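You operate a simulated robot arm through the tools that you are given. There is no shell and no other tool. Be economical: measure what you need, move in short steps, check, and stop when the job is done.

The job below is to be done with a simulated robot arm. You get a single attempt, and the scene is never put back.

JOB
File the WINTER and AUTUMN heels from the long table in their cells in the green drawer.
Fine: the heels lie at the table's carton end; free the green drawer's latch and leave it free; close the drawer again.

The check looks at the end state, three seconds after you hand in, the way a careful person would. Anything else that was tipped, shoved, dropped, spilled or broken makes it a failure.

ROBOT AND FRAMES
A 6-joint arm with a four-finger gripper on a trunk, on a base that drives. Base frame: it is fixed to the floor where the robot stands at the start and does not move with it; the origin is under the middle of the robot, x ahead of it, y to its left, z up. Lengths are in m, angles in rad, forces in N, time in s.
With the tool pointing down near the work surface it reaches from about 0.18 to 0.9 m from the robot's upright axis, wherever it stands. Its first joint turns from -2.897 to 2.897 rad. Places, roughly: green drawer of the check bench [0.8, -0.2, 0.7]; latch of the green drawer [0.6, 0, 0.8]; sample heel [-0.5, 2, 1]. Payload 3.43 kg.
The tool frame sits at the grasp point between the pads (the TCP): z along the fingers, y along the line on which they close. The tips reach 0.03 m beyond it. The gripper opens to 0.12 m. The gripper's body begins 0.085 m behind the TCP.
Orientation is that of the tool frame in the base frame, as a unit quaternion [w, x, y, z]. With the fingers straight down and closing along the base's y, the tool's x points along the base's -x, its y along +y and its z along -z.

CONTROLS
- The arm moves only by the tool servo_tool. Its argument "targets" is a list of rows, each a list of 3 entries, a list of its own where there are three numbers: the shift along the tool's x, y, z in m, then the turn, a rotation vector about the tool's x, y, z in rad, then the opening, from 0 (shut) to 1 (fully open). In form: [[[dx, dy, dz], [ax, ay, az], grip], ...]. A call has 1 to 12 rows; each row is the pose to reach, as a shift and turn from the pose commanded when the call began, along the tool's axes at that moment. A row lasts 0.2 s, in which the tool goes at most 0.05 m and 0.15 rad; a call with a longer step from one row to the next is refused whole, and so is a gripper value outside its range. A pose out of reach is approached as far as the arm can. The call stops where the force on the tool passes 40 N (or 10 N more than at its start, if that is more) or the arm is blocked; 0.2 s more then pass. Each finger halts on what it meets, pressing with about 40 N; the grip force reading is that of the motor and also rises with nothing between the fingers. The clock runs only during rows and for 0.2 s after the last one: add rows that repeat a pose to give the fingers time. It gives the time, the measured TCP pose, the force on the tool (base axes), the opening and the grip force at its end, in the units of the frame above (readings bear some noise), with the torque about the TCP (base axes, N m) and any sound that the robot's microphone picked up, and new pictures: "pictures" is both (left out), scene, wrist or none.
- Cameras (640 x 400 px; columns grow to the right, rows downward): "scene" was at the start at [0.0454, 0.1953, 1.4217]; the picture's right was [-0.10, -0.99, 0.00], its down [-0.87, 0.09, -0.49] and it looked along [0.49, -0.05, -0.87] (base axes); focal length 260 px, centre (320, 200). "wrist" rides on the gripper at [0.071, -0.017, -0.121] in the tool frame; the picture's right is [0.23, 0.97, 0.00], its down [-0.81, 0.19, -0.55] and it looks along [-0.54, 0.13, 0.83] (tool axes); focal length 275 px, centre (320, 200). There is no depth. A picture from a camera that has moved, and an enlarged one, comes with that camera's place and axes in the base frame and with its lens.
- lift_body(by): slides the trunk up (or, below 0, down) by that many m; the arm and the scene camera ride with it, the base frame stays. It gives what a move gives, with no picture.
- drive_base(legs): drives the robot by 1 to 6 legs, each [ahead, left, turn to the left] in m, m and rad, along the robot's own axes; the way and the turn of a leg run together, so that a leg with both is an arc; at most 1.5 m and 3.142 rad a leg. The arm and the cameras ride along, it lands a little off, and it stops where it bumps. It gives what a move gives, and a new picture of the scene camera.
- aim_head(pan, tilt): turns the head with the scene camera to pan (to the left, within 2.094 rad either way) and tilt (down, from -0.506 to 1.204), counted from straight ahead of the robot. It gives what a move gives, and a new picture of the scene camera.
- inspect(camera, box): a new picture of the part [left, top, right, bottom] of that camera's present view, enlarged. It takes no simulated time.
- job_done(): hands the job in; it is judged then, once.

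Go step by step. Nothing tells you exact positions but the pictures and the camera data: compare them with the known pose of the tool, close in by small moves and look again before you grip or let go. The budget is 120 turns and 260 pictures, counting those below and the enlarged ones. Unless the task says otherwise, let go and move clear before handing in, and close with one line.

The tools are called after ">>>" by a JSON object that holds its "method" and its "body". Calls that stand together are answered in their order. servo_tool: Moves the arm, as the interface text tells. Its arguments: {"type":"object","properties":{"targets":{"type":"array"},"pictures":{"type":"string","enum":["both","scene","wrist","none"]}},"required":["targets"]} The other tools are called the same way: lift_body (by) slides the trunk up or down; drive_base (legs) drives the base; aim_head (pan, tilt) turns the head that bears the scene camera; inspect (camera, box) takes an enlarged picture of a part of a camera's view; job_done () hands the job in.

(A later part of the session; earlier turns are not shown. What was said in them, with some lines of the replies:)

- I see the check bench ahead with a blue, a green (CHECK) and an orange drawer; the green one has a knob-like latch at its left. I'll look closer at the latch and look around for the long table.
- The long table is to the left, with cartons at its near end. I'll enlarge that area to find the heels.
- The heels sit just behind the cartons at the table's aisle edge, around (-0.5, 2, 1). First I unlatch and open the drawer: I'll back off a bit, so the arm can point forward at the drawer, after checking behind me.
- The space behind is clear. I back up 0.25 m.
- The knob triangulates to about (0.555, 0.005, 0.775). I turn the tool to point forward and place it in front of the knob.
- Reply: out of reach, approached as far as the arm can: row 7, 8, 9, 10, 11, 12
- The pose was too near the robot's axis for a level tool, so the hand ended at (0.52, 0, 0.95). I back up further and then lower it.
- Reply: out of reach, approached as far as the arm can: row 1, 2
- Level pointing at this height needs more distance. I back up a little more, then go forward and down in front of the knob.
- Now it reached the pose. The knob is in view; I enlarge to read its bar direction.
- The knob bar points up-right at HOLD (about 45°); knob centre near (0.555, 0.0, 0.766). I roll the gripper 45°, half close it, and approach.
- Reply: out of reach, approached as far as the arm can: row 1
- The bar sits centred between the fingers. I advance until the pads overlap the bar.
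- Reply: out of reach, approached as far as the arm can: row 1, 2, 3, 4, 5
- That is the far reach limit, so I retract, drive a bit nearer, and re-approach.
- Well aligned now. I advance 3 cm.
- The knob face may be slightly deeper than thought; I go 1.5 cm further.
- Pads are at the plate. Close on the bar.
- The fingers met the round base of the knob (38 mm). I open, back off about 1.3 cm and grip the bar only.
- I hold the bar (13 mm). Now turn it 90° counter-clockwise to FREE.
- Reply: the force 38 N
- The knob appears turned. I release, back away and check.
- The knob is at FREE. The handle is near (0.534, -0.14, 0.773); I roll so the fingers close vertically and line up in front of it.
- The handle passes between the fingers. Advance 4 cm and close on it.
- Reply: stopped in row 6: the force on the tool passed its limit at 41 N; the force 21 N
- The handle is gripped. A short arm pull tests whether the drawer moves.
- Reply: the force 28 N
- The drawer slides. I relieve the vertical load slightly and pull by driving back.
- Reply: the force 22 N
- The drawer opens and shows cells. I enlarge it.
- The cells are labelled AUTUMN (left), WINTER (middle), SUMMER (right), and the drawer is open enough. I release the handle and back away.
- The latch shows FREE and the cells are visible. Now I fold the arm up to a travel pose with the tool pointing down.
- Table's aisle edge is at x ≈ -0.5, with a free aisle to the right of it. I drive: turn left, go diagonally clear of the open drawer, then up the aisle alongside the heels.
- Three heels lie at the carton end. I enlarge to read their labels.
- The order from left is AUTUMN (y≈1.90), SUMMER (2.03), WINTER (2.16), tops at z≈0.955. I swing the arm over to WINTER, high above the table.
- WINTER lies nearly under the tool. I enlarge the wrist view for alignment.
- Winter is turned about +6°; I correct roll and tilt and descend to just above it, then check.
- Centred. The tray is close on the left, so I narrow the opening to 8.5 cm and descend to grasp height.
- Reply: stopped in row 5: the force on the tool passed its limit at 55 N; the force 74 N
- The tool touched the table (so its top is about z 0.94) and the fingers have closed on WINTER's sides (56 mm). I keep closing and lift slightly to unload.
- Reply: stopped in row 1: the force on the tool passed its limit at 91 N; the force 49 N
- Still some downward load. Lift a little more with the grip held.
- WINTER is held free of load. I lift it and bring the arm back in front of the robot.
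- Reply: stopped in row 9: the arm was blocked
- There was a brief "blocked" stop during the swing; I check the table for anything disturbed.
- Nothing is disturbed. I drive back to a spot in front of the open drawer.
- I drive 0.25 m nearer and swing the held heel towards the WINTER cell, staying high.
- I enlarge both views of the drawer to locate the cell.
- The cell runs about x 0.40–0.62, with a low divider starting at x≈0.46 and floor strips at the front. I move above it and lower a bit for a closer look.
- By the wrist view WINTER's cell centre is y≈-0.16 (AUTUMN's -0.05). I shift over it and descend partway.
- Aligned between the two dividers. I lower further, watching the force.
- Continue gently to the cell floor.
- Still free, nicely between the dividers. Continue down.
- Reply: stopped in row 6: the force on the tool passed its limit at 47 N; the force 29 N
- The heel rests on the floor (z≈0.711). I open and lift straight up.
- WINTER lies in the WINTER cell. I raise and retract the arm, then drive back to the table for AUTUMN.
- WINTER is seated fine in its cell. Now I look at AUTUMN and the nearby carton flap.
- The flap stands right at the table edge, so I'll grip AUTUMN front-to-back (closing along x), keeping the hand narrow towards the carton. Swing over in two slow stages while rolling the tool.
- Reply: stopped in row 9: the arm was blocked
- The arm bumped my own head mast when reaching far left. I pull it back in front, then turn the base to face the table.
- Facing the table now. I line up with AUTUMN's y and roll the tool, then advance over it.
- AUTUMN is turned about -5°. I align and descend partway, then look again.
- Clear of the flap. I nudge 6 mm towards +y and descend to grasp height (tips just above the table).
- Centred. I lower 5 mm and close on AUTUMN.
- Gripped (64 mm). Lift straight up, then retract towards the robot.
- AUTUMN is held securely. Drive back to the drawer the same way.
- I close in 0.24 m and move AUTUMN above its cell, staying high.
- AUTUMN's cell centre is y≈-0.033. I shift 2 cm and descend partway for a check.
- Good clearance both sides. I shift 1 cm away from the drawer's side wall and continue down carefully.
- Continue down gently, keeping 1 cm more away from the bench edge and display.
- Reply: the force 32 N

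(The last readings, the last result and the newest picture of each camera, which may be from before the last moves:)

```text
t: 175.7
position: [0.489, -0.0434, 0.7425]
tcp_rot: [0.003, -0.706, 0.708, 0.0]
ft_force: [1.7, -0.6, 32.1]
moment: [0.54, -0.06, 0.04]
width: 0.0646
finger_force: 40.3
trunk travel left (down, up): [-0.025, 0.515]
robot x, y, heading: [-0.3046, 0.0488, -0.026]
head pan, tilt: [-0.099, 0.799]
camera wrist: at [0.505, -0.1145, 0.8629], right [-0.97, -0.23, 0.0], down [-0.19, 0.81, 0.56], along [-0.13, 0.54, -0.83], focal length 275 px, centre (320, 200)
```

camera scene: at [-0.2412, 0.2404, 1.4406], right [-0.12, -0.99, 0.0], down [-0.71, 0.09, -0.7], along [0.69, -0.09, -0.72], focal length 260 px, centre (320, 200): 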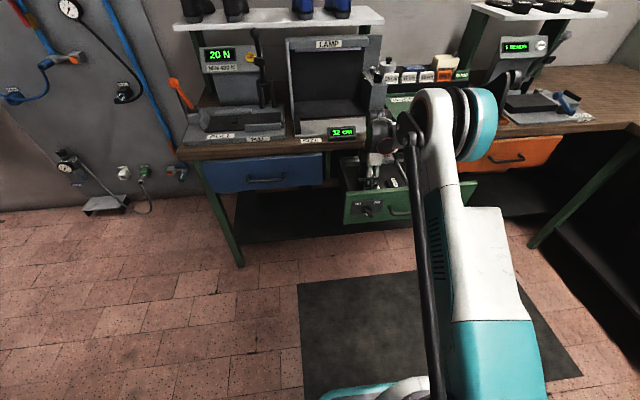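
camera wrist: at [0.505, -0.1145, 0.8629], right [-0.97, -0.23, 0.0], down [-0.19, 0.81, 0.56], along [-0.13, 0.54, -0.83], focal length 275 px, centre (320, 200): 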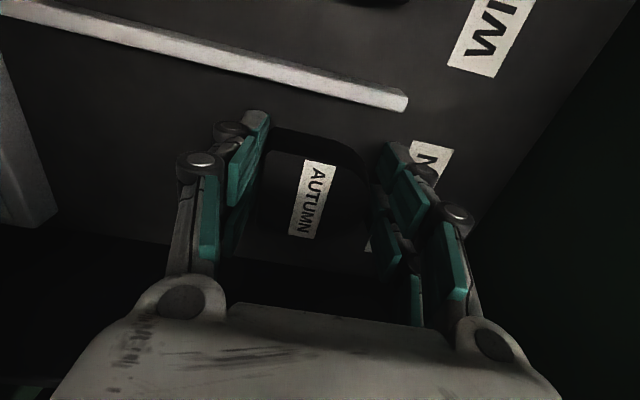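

The heel rests on the floor. I ease up slightly, open, and lift away.

>>> {"method": "servo_tool", "body": {"targets": [[[0, 0, -0.002], [0, 0, 0], 0], [[0, 0, -0.002], [0, 0, 0], 0.6], [[0, 0, -0.002], [0, 0, 0], 0.68], [[0, 0, -0.002], [0, 0, 0], 0.68], [[0, 0, -0.03], [0, 0, 0], 0.68], [[0, 0, -0.07], [0, 0, 0], 0.68], [[0, 0, -0.11], [0, 0, 0], 0.68], [[0, 0, -0.15], [0, 0, 0], 0.68], [[0, 0, -0.19], [0, 0, 0], 0.68], [[0, 0, -0.23], [0, 0, 0], 0.68], [[0, 0, -0.27], [0, 0, 0], 0.68], [[0, 0, -0.31], [0, 0, 0], 0.68]]}}

>>> {"method": "inspect", "body": {"camera": "scene", "box": [330, 120, 490, 220]}}

>>> {"method": "inspect", "body": {"camera": "wrist", "box": [200, 0, 440, 150]}}

```text
t: 178.3
position: [0.4902, -0.0454, 1.0494]
tcp_rot: [0.001, -0.706, 0.708, 0.003]
ft_force: [-0.2, 0.8, 0.3]
moment: [0.04, 0.02, -0.01]
width: 0.082
finger_force: 0.1
trunk travel left (down, up): [-0.025, 0.515]
robot x, y, heading: [-0.3022, 0.0518, -0.022]
head pan, tilt: [-0.099, 0.799]
camera scene: at [-0.2414, 0.2404, 1.4407], right [-0.12, -0.99, 0.0], down [-0.71, 0.09, -0.7], along [0.69, -0.09, -0.72], focal length 260 px, centre (320, 200)
camera wrist: at [0.5068, -0.1168, 1.1692], right [-0.97, -0.23, 0.0], down [-0.19, 0.81, 0.56], along [-0.13, 0.54, -0.83], focal length 275 px, centre (320, 200)
```

scene: 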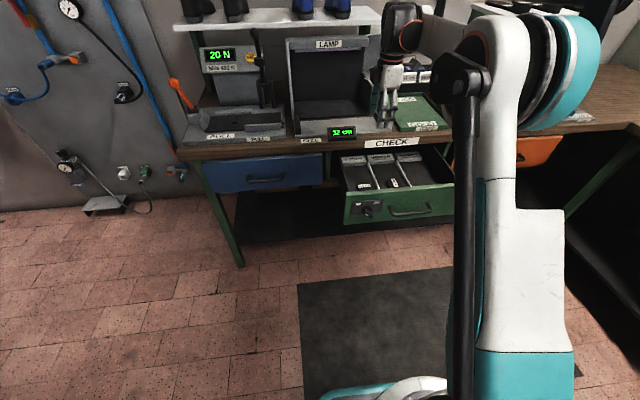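
wrist: 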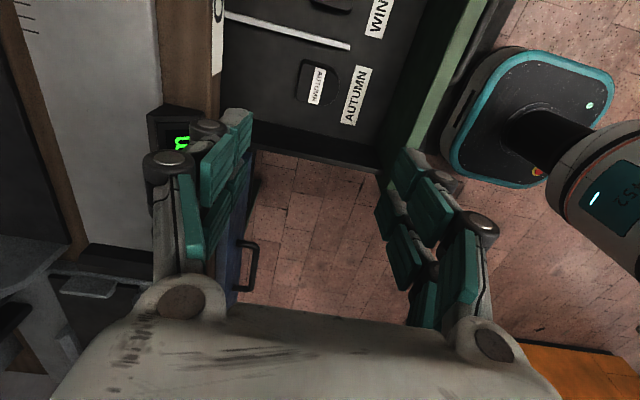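

```text
4.00 times, centred on (410, 170) of scene
camera zoom: at [-0.2414, 0.2404, 1.4407], right [-0.12, -0.99, 0.0], down [-0.71, 0.09, -0.7], along [0.69, -0.09, -0.72], focal length 1039 px, centre (-40, 320)
```

zoom: 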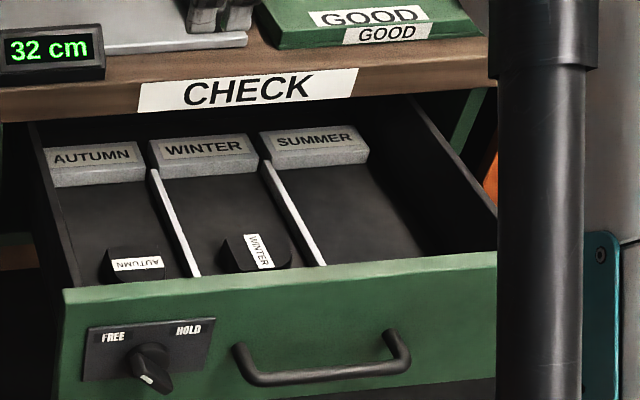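

```text
2.67 times, centred on (320, 75) of wrist
camera zoom: at [0.5068, -0.1168, 1.1692], right [-0.97, -0.23, 0.0], down [-0.19, 0.81, 0.56], along [-0.13, 0.54, -0.83], focal length 734 px, centre (320, 533)
```

zoom: 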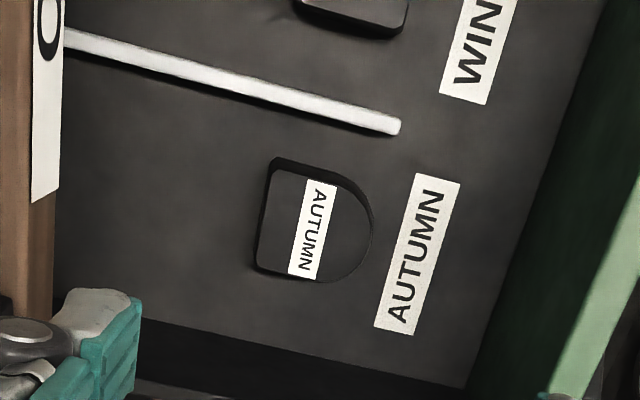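

Both heels are in their own cells. Now to close the drawer: I retract, back off, and will grip the handle level again as when opening.

>>> {"method": "servo_tool", "body": {"targets": [[[0, 0, -0.04], [0, 0, 0], 0.68], [[0, 0, -0.08], [0, 0, 0], 0.68], [[0.01, 0.04, -0.08], [0, 0, 0], 0.68], [[0.02, 0.08, -0.08], [0, 0, 0], 0.68], [[0.03, 0.12, -0.08], [0, 0, 0], 0.68], [[0.04, 0.16, -0.08], [0, 0, 0], 0.68], [[0.04, 0.2, -0.08], [0, 0, 0], 0.68], [[0.04, 0.24, -0.08], [0, 0, 0], 0.68], [[0.04, 0.267, -0.08], [0, 0, 0], 0.68]], "pictures": "none"}}

>>> {"method": "drive_base", "body": {"legs": [[-0.43, -0.055, 0.025]]}}

```text
t: 180.3
position: [0.2227, -0.083, 1.1296]
tcp_rot: [0.002, -0.706, 0.708, 0.003]
ft_force: [-0.6, 0.2, -0.8]
moment: [0.04, -0.01, -0.02]
width: 0.0818
finger_force: 0.1
trunk travel left (down, up): [-0.025, 0.515]
robot x, y, heading: [-0.3067, 0.0483, -0.023]
head pan, tilt: [-0.099, 0.799]
```

```text
t: 182.9
position: [-0.1999, -0.12, 1.13]
tcp_rot: [-0.001, 0.716, -0.699, -0.004]
ft_force: [0.3, 0.2, -0.3]
moment: [-0.03, 0.04, -0.03]
width: 0.0815
finger_force: 0.0
trunk travel left (down, up): [-0.025, 0.515]
robot x, y, heading: [-0.7331, -0.0041, -0.0]
head pan, tilt: [-0.099, 0.799]
camera scene: at [-0.6738, 0.1916, 1.4406], right [-0.1, -1.0, 0.0], down [-0.71, 0.07, -0.7], along [0.69, -0.07, -0.72], focal length 260 px, centre (320, 200)
```

scene: 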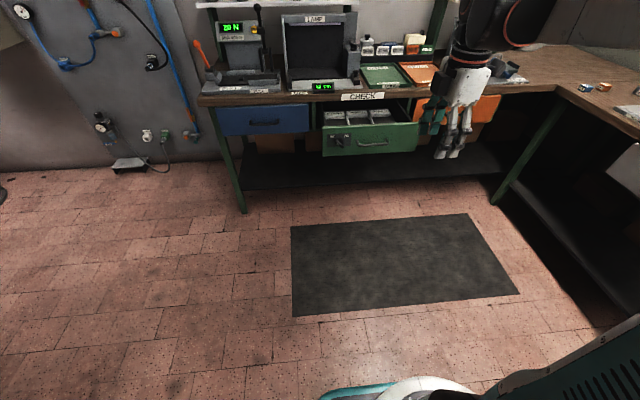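

I swing the tool level and down in front of the handle, reversing the earlier motion.

>>> {"method": "servo_tool", "body": {"targets": [[[0.0025, -0.0325, 0.0307], [0.131, 0, 0], 0.68], [[0.005, -0.065, 0.0613], [0.262, 0, 0], 0.68], [[0.0075, -0.0975, 0.092], [0.393, 0, 0], 0.68], [[0.01, -0.13, 0.1227], [0.524, 0, 0], 0.68], [[0.0125, -0.1625, 0.1533], [0.655, 0, 0], 0.68], [[0.015, -0.195, 0.184], [0.785, 0, 0], 0.68], [[0.0175, -0.2275, 0.2147], [0.916, 0, 0], 0.68], [[0.02, -0.26, 0.2453], [1.047, 0, 0], 0.68], [[0.0225, -0.2925, 0.276], [1.178, 0, 0], 0.68], [[0.025, -0.325, 0.3067], [1.309, 0, 0], 0.68], [[0.0275, -0.3575, 0.3373], [1.44, 0, 0], 0.6], [[0.03, -0.39, 0.368], [1.571, 0, 0], 0.6]]}}

```text
t: 185.5
position: [0.1917, -0.1359, 0.7612]
tcp_rot: [-0.502, 0.508, -0.505, 0.486]
ft_force: [0.4, 0.1, 0.7]
moment: [-0.01, 0.09, -0.06]
width: 0.072
finger_force: 0.1
trunk travel left (down, up): [-0.025, 0.515]
robot x, y, heading: [-0.734, -0.005, -0.0]
head pan, tilt: [-0.099, 0.799]
camera scene: at [-0.6744, 0.1917, 1.4406], right [-0.1, -1.0, 0.0], down [-0.71, 0.07, -0.7], along [0.69, -0.07, -0.72], focal length 260 px, centre (320, 200)
camera wrist: at [0.0716, -0.2082, 0.7796], right [-0.02, -0.22, -0.98], down [-0.57, 0.8, -0.17], along [0.82, 0.56, -0.14], focal length 275 px, centre (320, 200)
```

scene: 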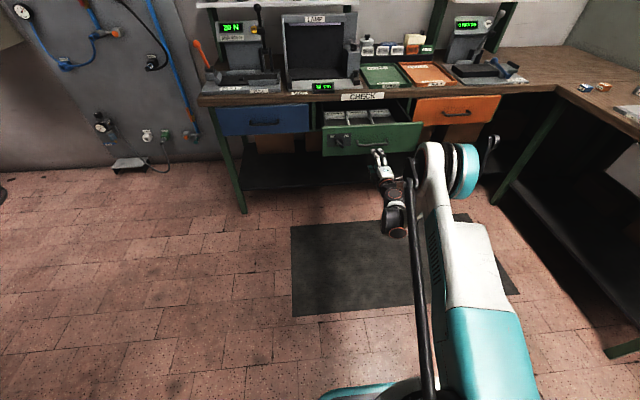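
wrist: 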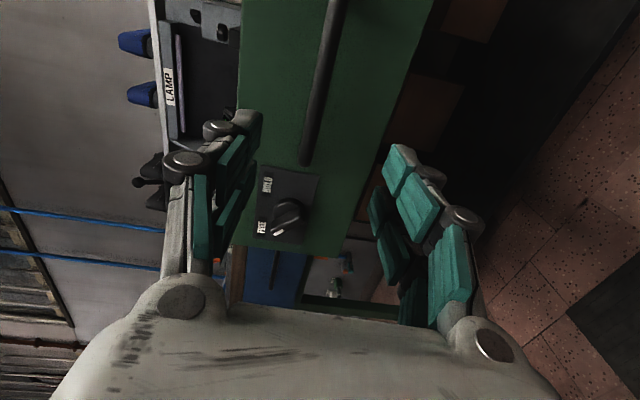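

The handle lies between the fingers. Drive forward to it and grip.

>>> {"method": "drive_base", "body": {"legs": [[0.105, 0, 0]]}}

>>> {"method": "inspect", "body": {"camera": "wrist", "box": [160, 0, 480, 200]}}

```text
t: 186.7
position: [0.296, -0.1341, 0.7605]
tcp_rot: [-0.501, 0.509, -0.504, 0.485]
ft_force: [0.0, -1.0, 0.1]
moment: [0.01, 0.03, 0.03]
width: 0.0722
finger_force: 0.1
trunk travel left (down, up): [-0.025, 0.515]
robot x, y, heading: [-0.6282, -0.0022, -0.002]
head pan, tilt: [-0.099, 0.799]
camera scene: at [-0.569, 0.1918, 1.4406], right [-0.1, -1.0, 0.0], down [-0.71, 0.07, -0.7], along [0.69, -0.07, -0.72], focal length 260 px, centre (320, 200)
```

scene: 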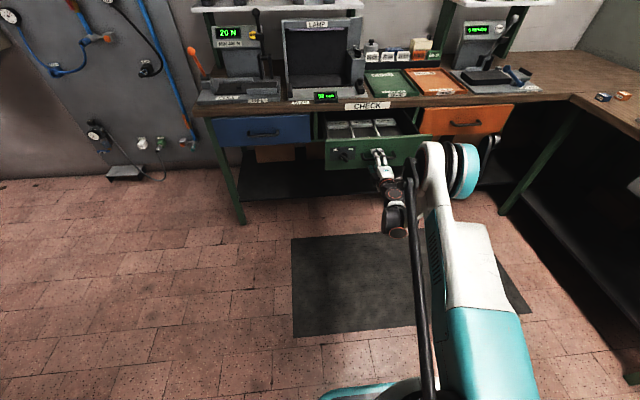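

```text
2.00 times, centred on (320, 100) of wrist
camera zoom: at [0.1769, -0.2078, 0.7801], right [-0.02, -0.22, -0.98], down [-0.57, 0.8, -0.17], along [0.82, 0.56, -0.14], focal length 551 px, centre (320, 400)
```

zoom: 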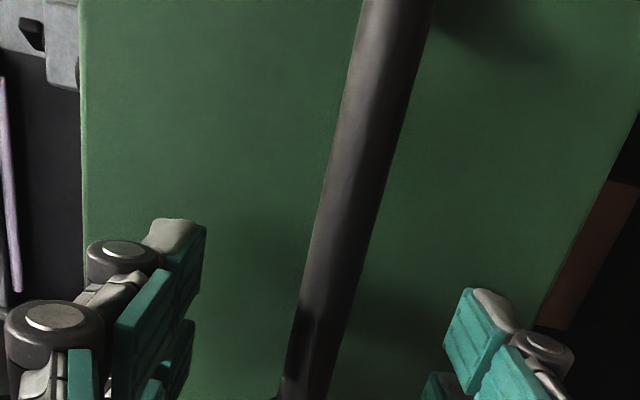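

Close on the handle.

>>> {"method": "servo_tool", "body": {"targets": [[[0, -0.002, 0.006], [0, 0, 0], 0.6], [[0, -0.002, 0.006], [0, 0, 0], 0.3], [[0, -0.002, 0.006], [0, 0, 0], 0.1], [[0, -0.002, 0.006], [0, 0, 0], 0.0], [[0, -0.002, 0.006], [0, 0, 0], 0.0]], "pictures": "wrist"}}

```text
t: 187.9
position: [0.3028, -0.1341, 0.7628]
tcp_rot: [-0.501, 0.509, -0.505, 0.485]
ft_force: [1.6, -0.9, 0.7]
moment: [-1.41, -0.01, 0.05]
width: 0.0127
finger_force: 44.8
trunk travel left (down, up): [-0.025, 0.515]
robot x, y, heading: [-0.634, -0.0011, -0.001]
head pan, tilt: [-0.099, 0.799]
camera wrist: at [0.1835, -0.208, 0.7822], right [-0.02, -0.22, -0.98], down [-0.57, 0.8, -0.17], along [0.82, 0.56, -0.14], focal length 275 px, centre (320, 200)
```

wrist: 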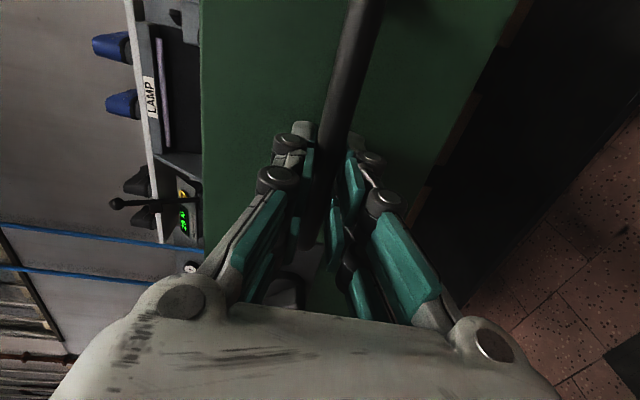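

Handle gripped. Push the drawer in by driving 0.19 m, then finish with the arm.

>>> {"method": "drive_base", "body": {"legs": [[0.1, 0, 0], [0.09, 0, 0]]}}

>>> {"method": "inspect", "body": {"camera": "scene", "box": [290, 80, 450, 180]}}

```text
t: 189.8
position: [0.4928, -0.1347, 0.7624]
tcp_rot: [-0.501, 0.51, -0.504, 0.486]
ft_force: [-2.2, 22.0, -0.2]
moment: [-1.31, -0.03, 0.58]
width: 0.0128
finger_force: 45.1
trunk travel left (down, up): [-0.025, 0.515]
robot x, y, heading: [-0.4317, -0.0048, 0.003]
head pan, tilt: [-0.099, 0.799]
camera scene: at [-0.3768, 0.1937, 1.4403], right [-0.1, -0.99, 0.0], down [-0.71, 0.07, -0.7], along [0.69, -0.07, -0.72], focal length 260 px, centre (320, 200)
```

scene: 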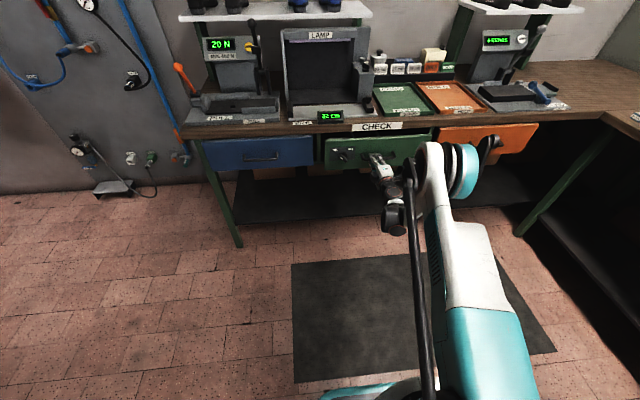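

```text
4.00 times, centred on (370, 130) of scene
camera zoom: at [-0.3768, 0.1937, 1.4403], right [-0.1, -0.99, 0.0], down [-0.71, 0.07, -0.7], along [0.69, -0.07, -0.72], focal length 1039 px, centre (120, 480)
```

zoom: 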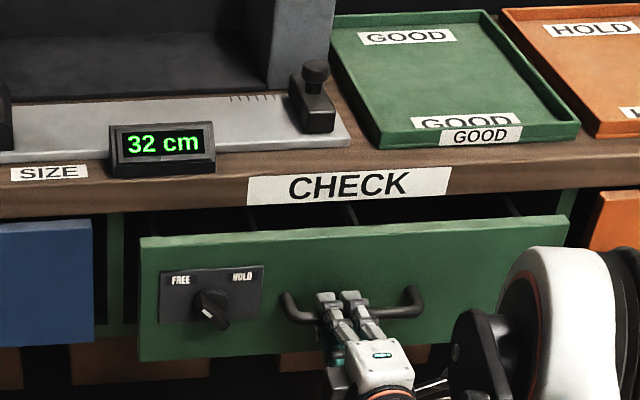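

About 4 cm remain. Push on with the arm until it stops.

>>> {"method": "servo_tool", "body": {"targets": [[[0, 0, 0.01], [0, 0, 0], 0], [[0, 0, 0.02], [0, 0, 0], 0], [[0, 0, 0.03], [0, 0, 0], 0], [[0, 0, 0.036], [0, 0, 0], 0], [[0, 0, 0.041], [0, 0, 0], 0], [[0, 0, 0.045], [0, 0, 0], 0], [[0, 0, 0.048], [0, 0, 0], 0]], "pictures": "wrist"}}

>>> {"method": "inspect", "body": {"camera": "scene", "box": [290, 80, 450, 180]}}

```text
t: 191.3
position: [0.5421, -0.1347, 0.7628]
tcp_rot: [-0.5, 0.51, -0.505, 0.485]
ft_force: [-13.3, 0.8, 4.2]
moment: [-1.72, -0.02, 0.12]
width: 0.0158
finger_force: 44.6
trunk travel left (down, up): [-0.025, 0.515]
robot x, y, heading: [-0.4386, -0.0028, -0.002]
head pan, tilt: [-0.099, 0.799]
camera wrist: at [0.422, -0.2082, 0.7819], right [-0.02, -0.22, -0.98], down [-0.57, 0.8, -0.17], along [0.82, 0.56, -0.14], focal length 275 px, centre (320, 200)
```

wrist: 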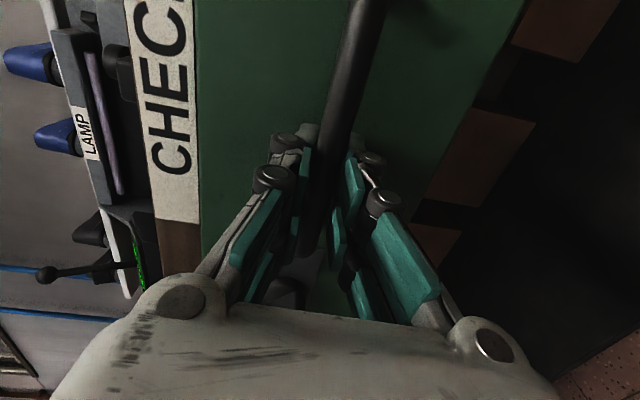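

```text
4.00 times, centred on (370, 130) of scene
camera zoom: at [-0.3781, 0.1922, 1.4406], right [-0.1, -0.99, 0.0], down [-0.71, 0.07, -0.7], along [0.69, -0.07, -0.72], focal length 1039 px, centre (120, 480)
```

zoom: 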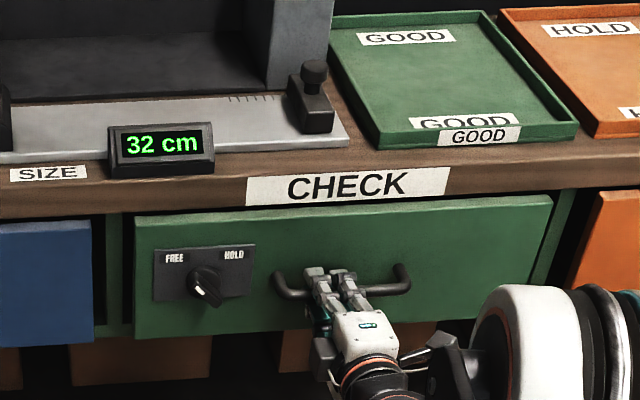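

The drawer is closed against its stop. Release and back away.

>>> {"method": "servo_tool", "body": {"targets": [[[0, 0, 0], [0, 0, 0], 0.3], [[0, 0, 0], [0, 0, 0], 0.6], [[0, 0, 0], [0, 0, 0], 0.6]], "pictures": "none"}}

>>> {"method": "drive_base", "body": {"legs": [[-0.25, 0, 0]]}}

>>> {"method": "inspect", "body": {"camera": "scene", "box": [280, 60, 440, 160]}}

```text
t: 192.2
position: [0.5422, -0.1332, 0.7617]
tcp_rot: [-0.501, 0.509, -0.505, 0.485]
ft_force: [-0.1, -0.4, -0.1]
moment: [-0.02, 0.0, 0.0]
width: 0.0718
finger_force: 0.0
trunk travel left (down, up): [-0.025, 0.515]
robot x, y, heading: [-0.4354, -0.0053, -0.005]
head pan, tilt: [-0.099, 0.799]
```

```text
t: 194.0
position: [0.2886, -0.1386, 0.7606]
tcp_rot: [-0.5, 0.508, -0.506, 0.486]
ft_force: [-0.3, -0.2, 0.1]
moment: [0.02, -0.02, 0.0]
width: 0.0717
finger_force: 0.0
trunk travel left (down, up): [-0.025, 0.515]
robot x, y, heading: [-0.6875, -0.0021, -0.005]
head pan, tilt: [-0.099, 0.799]
camera scene: at [-0.6272, 0.1924, 1.4406], right [-0.11, -0.99, 0.0], down [-0.71, 0.08, -0.7], along [0.69, -0.07, -0.72], focal length 260 px, centre (320, 200)
```

scene: 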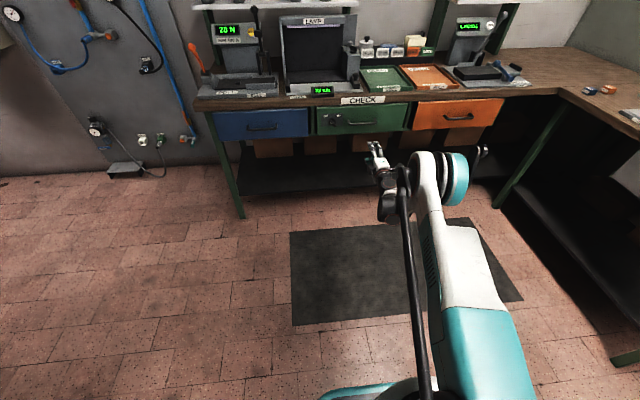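

```text
4.00 times, centred on (360, 110) of scene
camera zoom: at [-0.6272, 0.1924, 1.4406], right [-0.11, -0.99, 0.0], down [-0.71, 0.08, -0.7], along [0.69, -0.07, -0.72], focal length 1039 px, centre (160, 560)
```

zoom: 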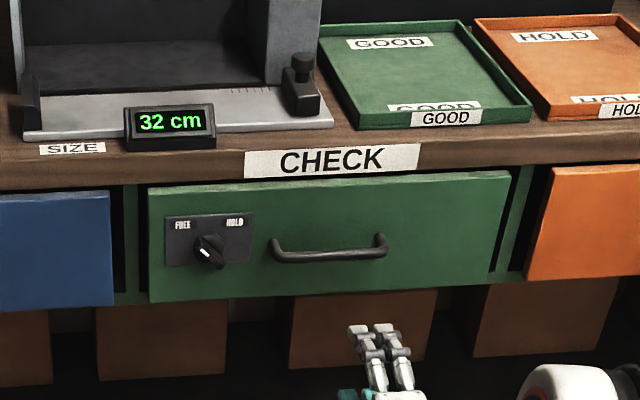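

The green drawer is closed flush with its neighbours, the latch points to FREE, and the arm is clear. I hand the job in.

>>> {"method": "job_done", "body": {}}

```text
The job is handed in.
```

The WINTER and AUTUMN heels are in their own cells in the green drawer. The drawer is closed, its latch is left at FREE, and the job is handed in.
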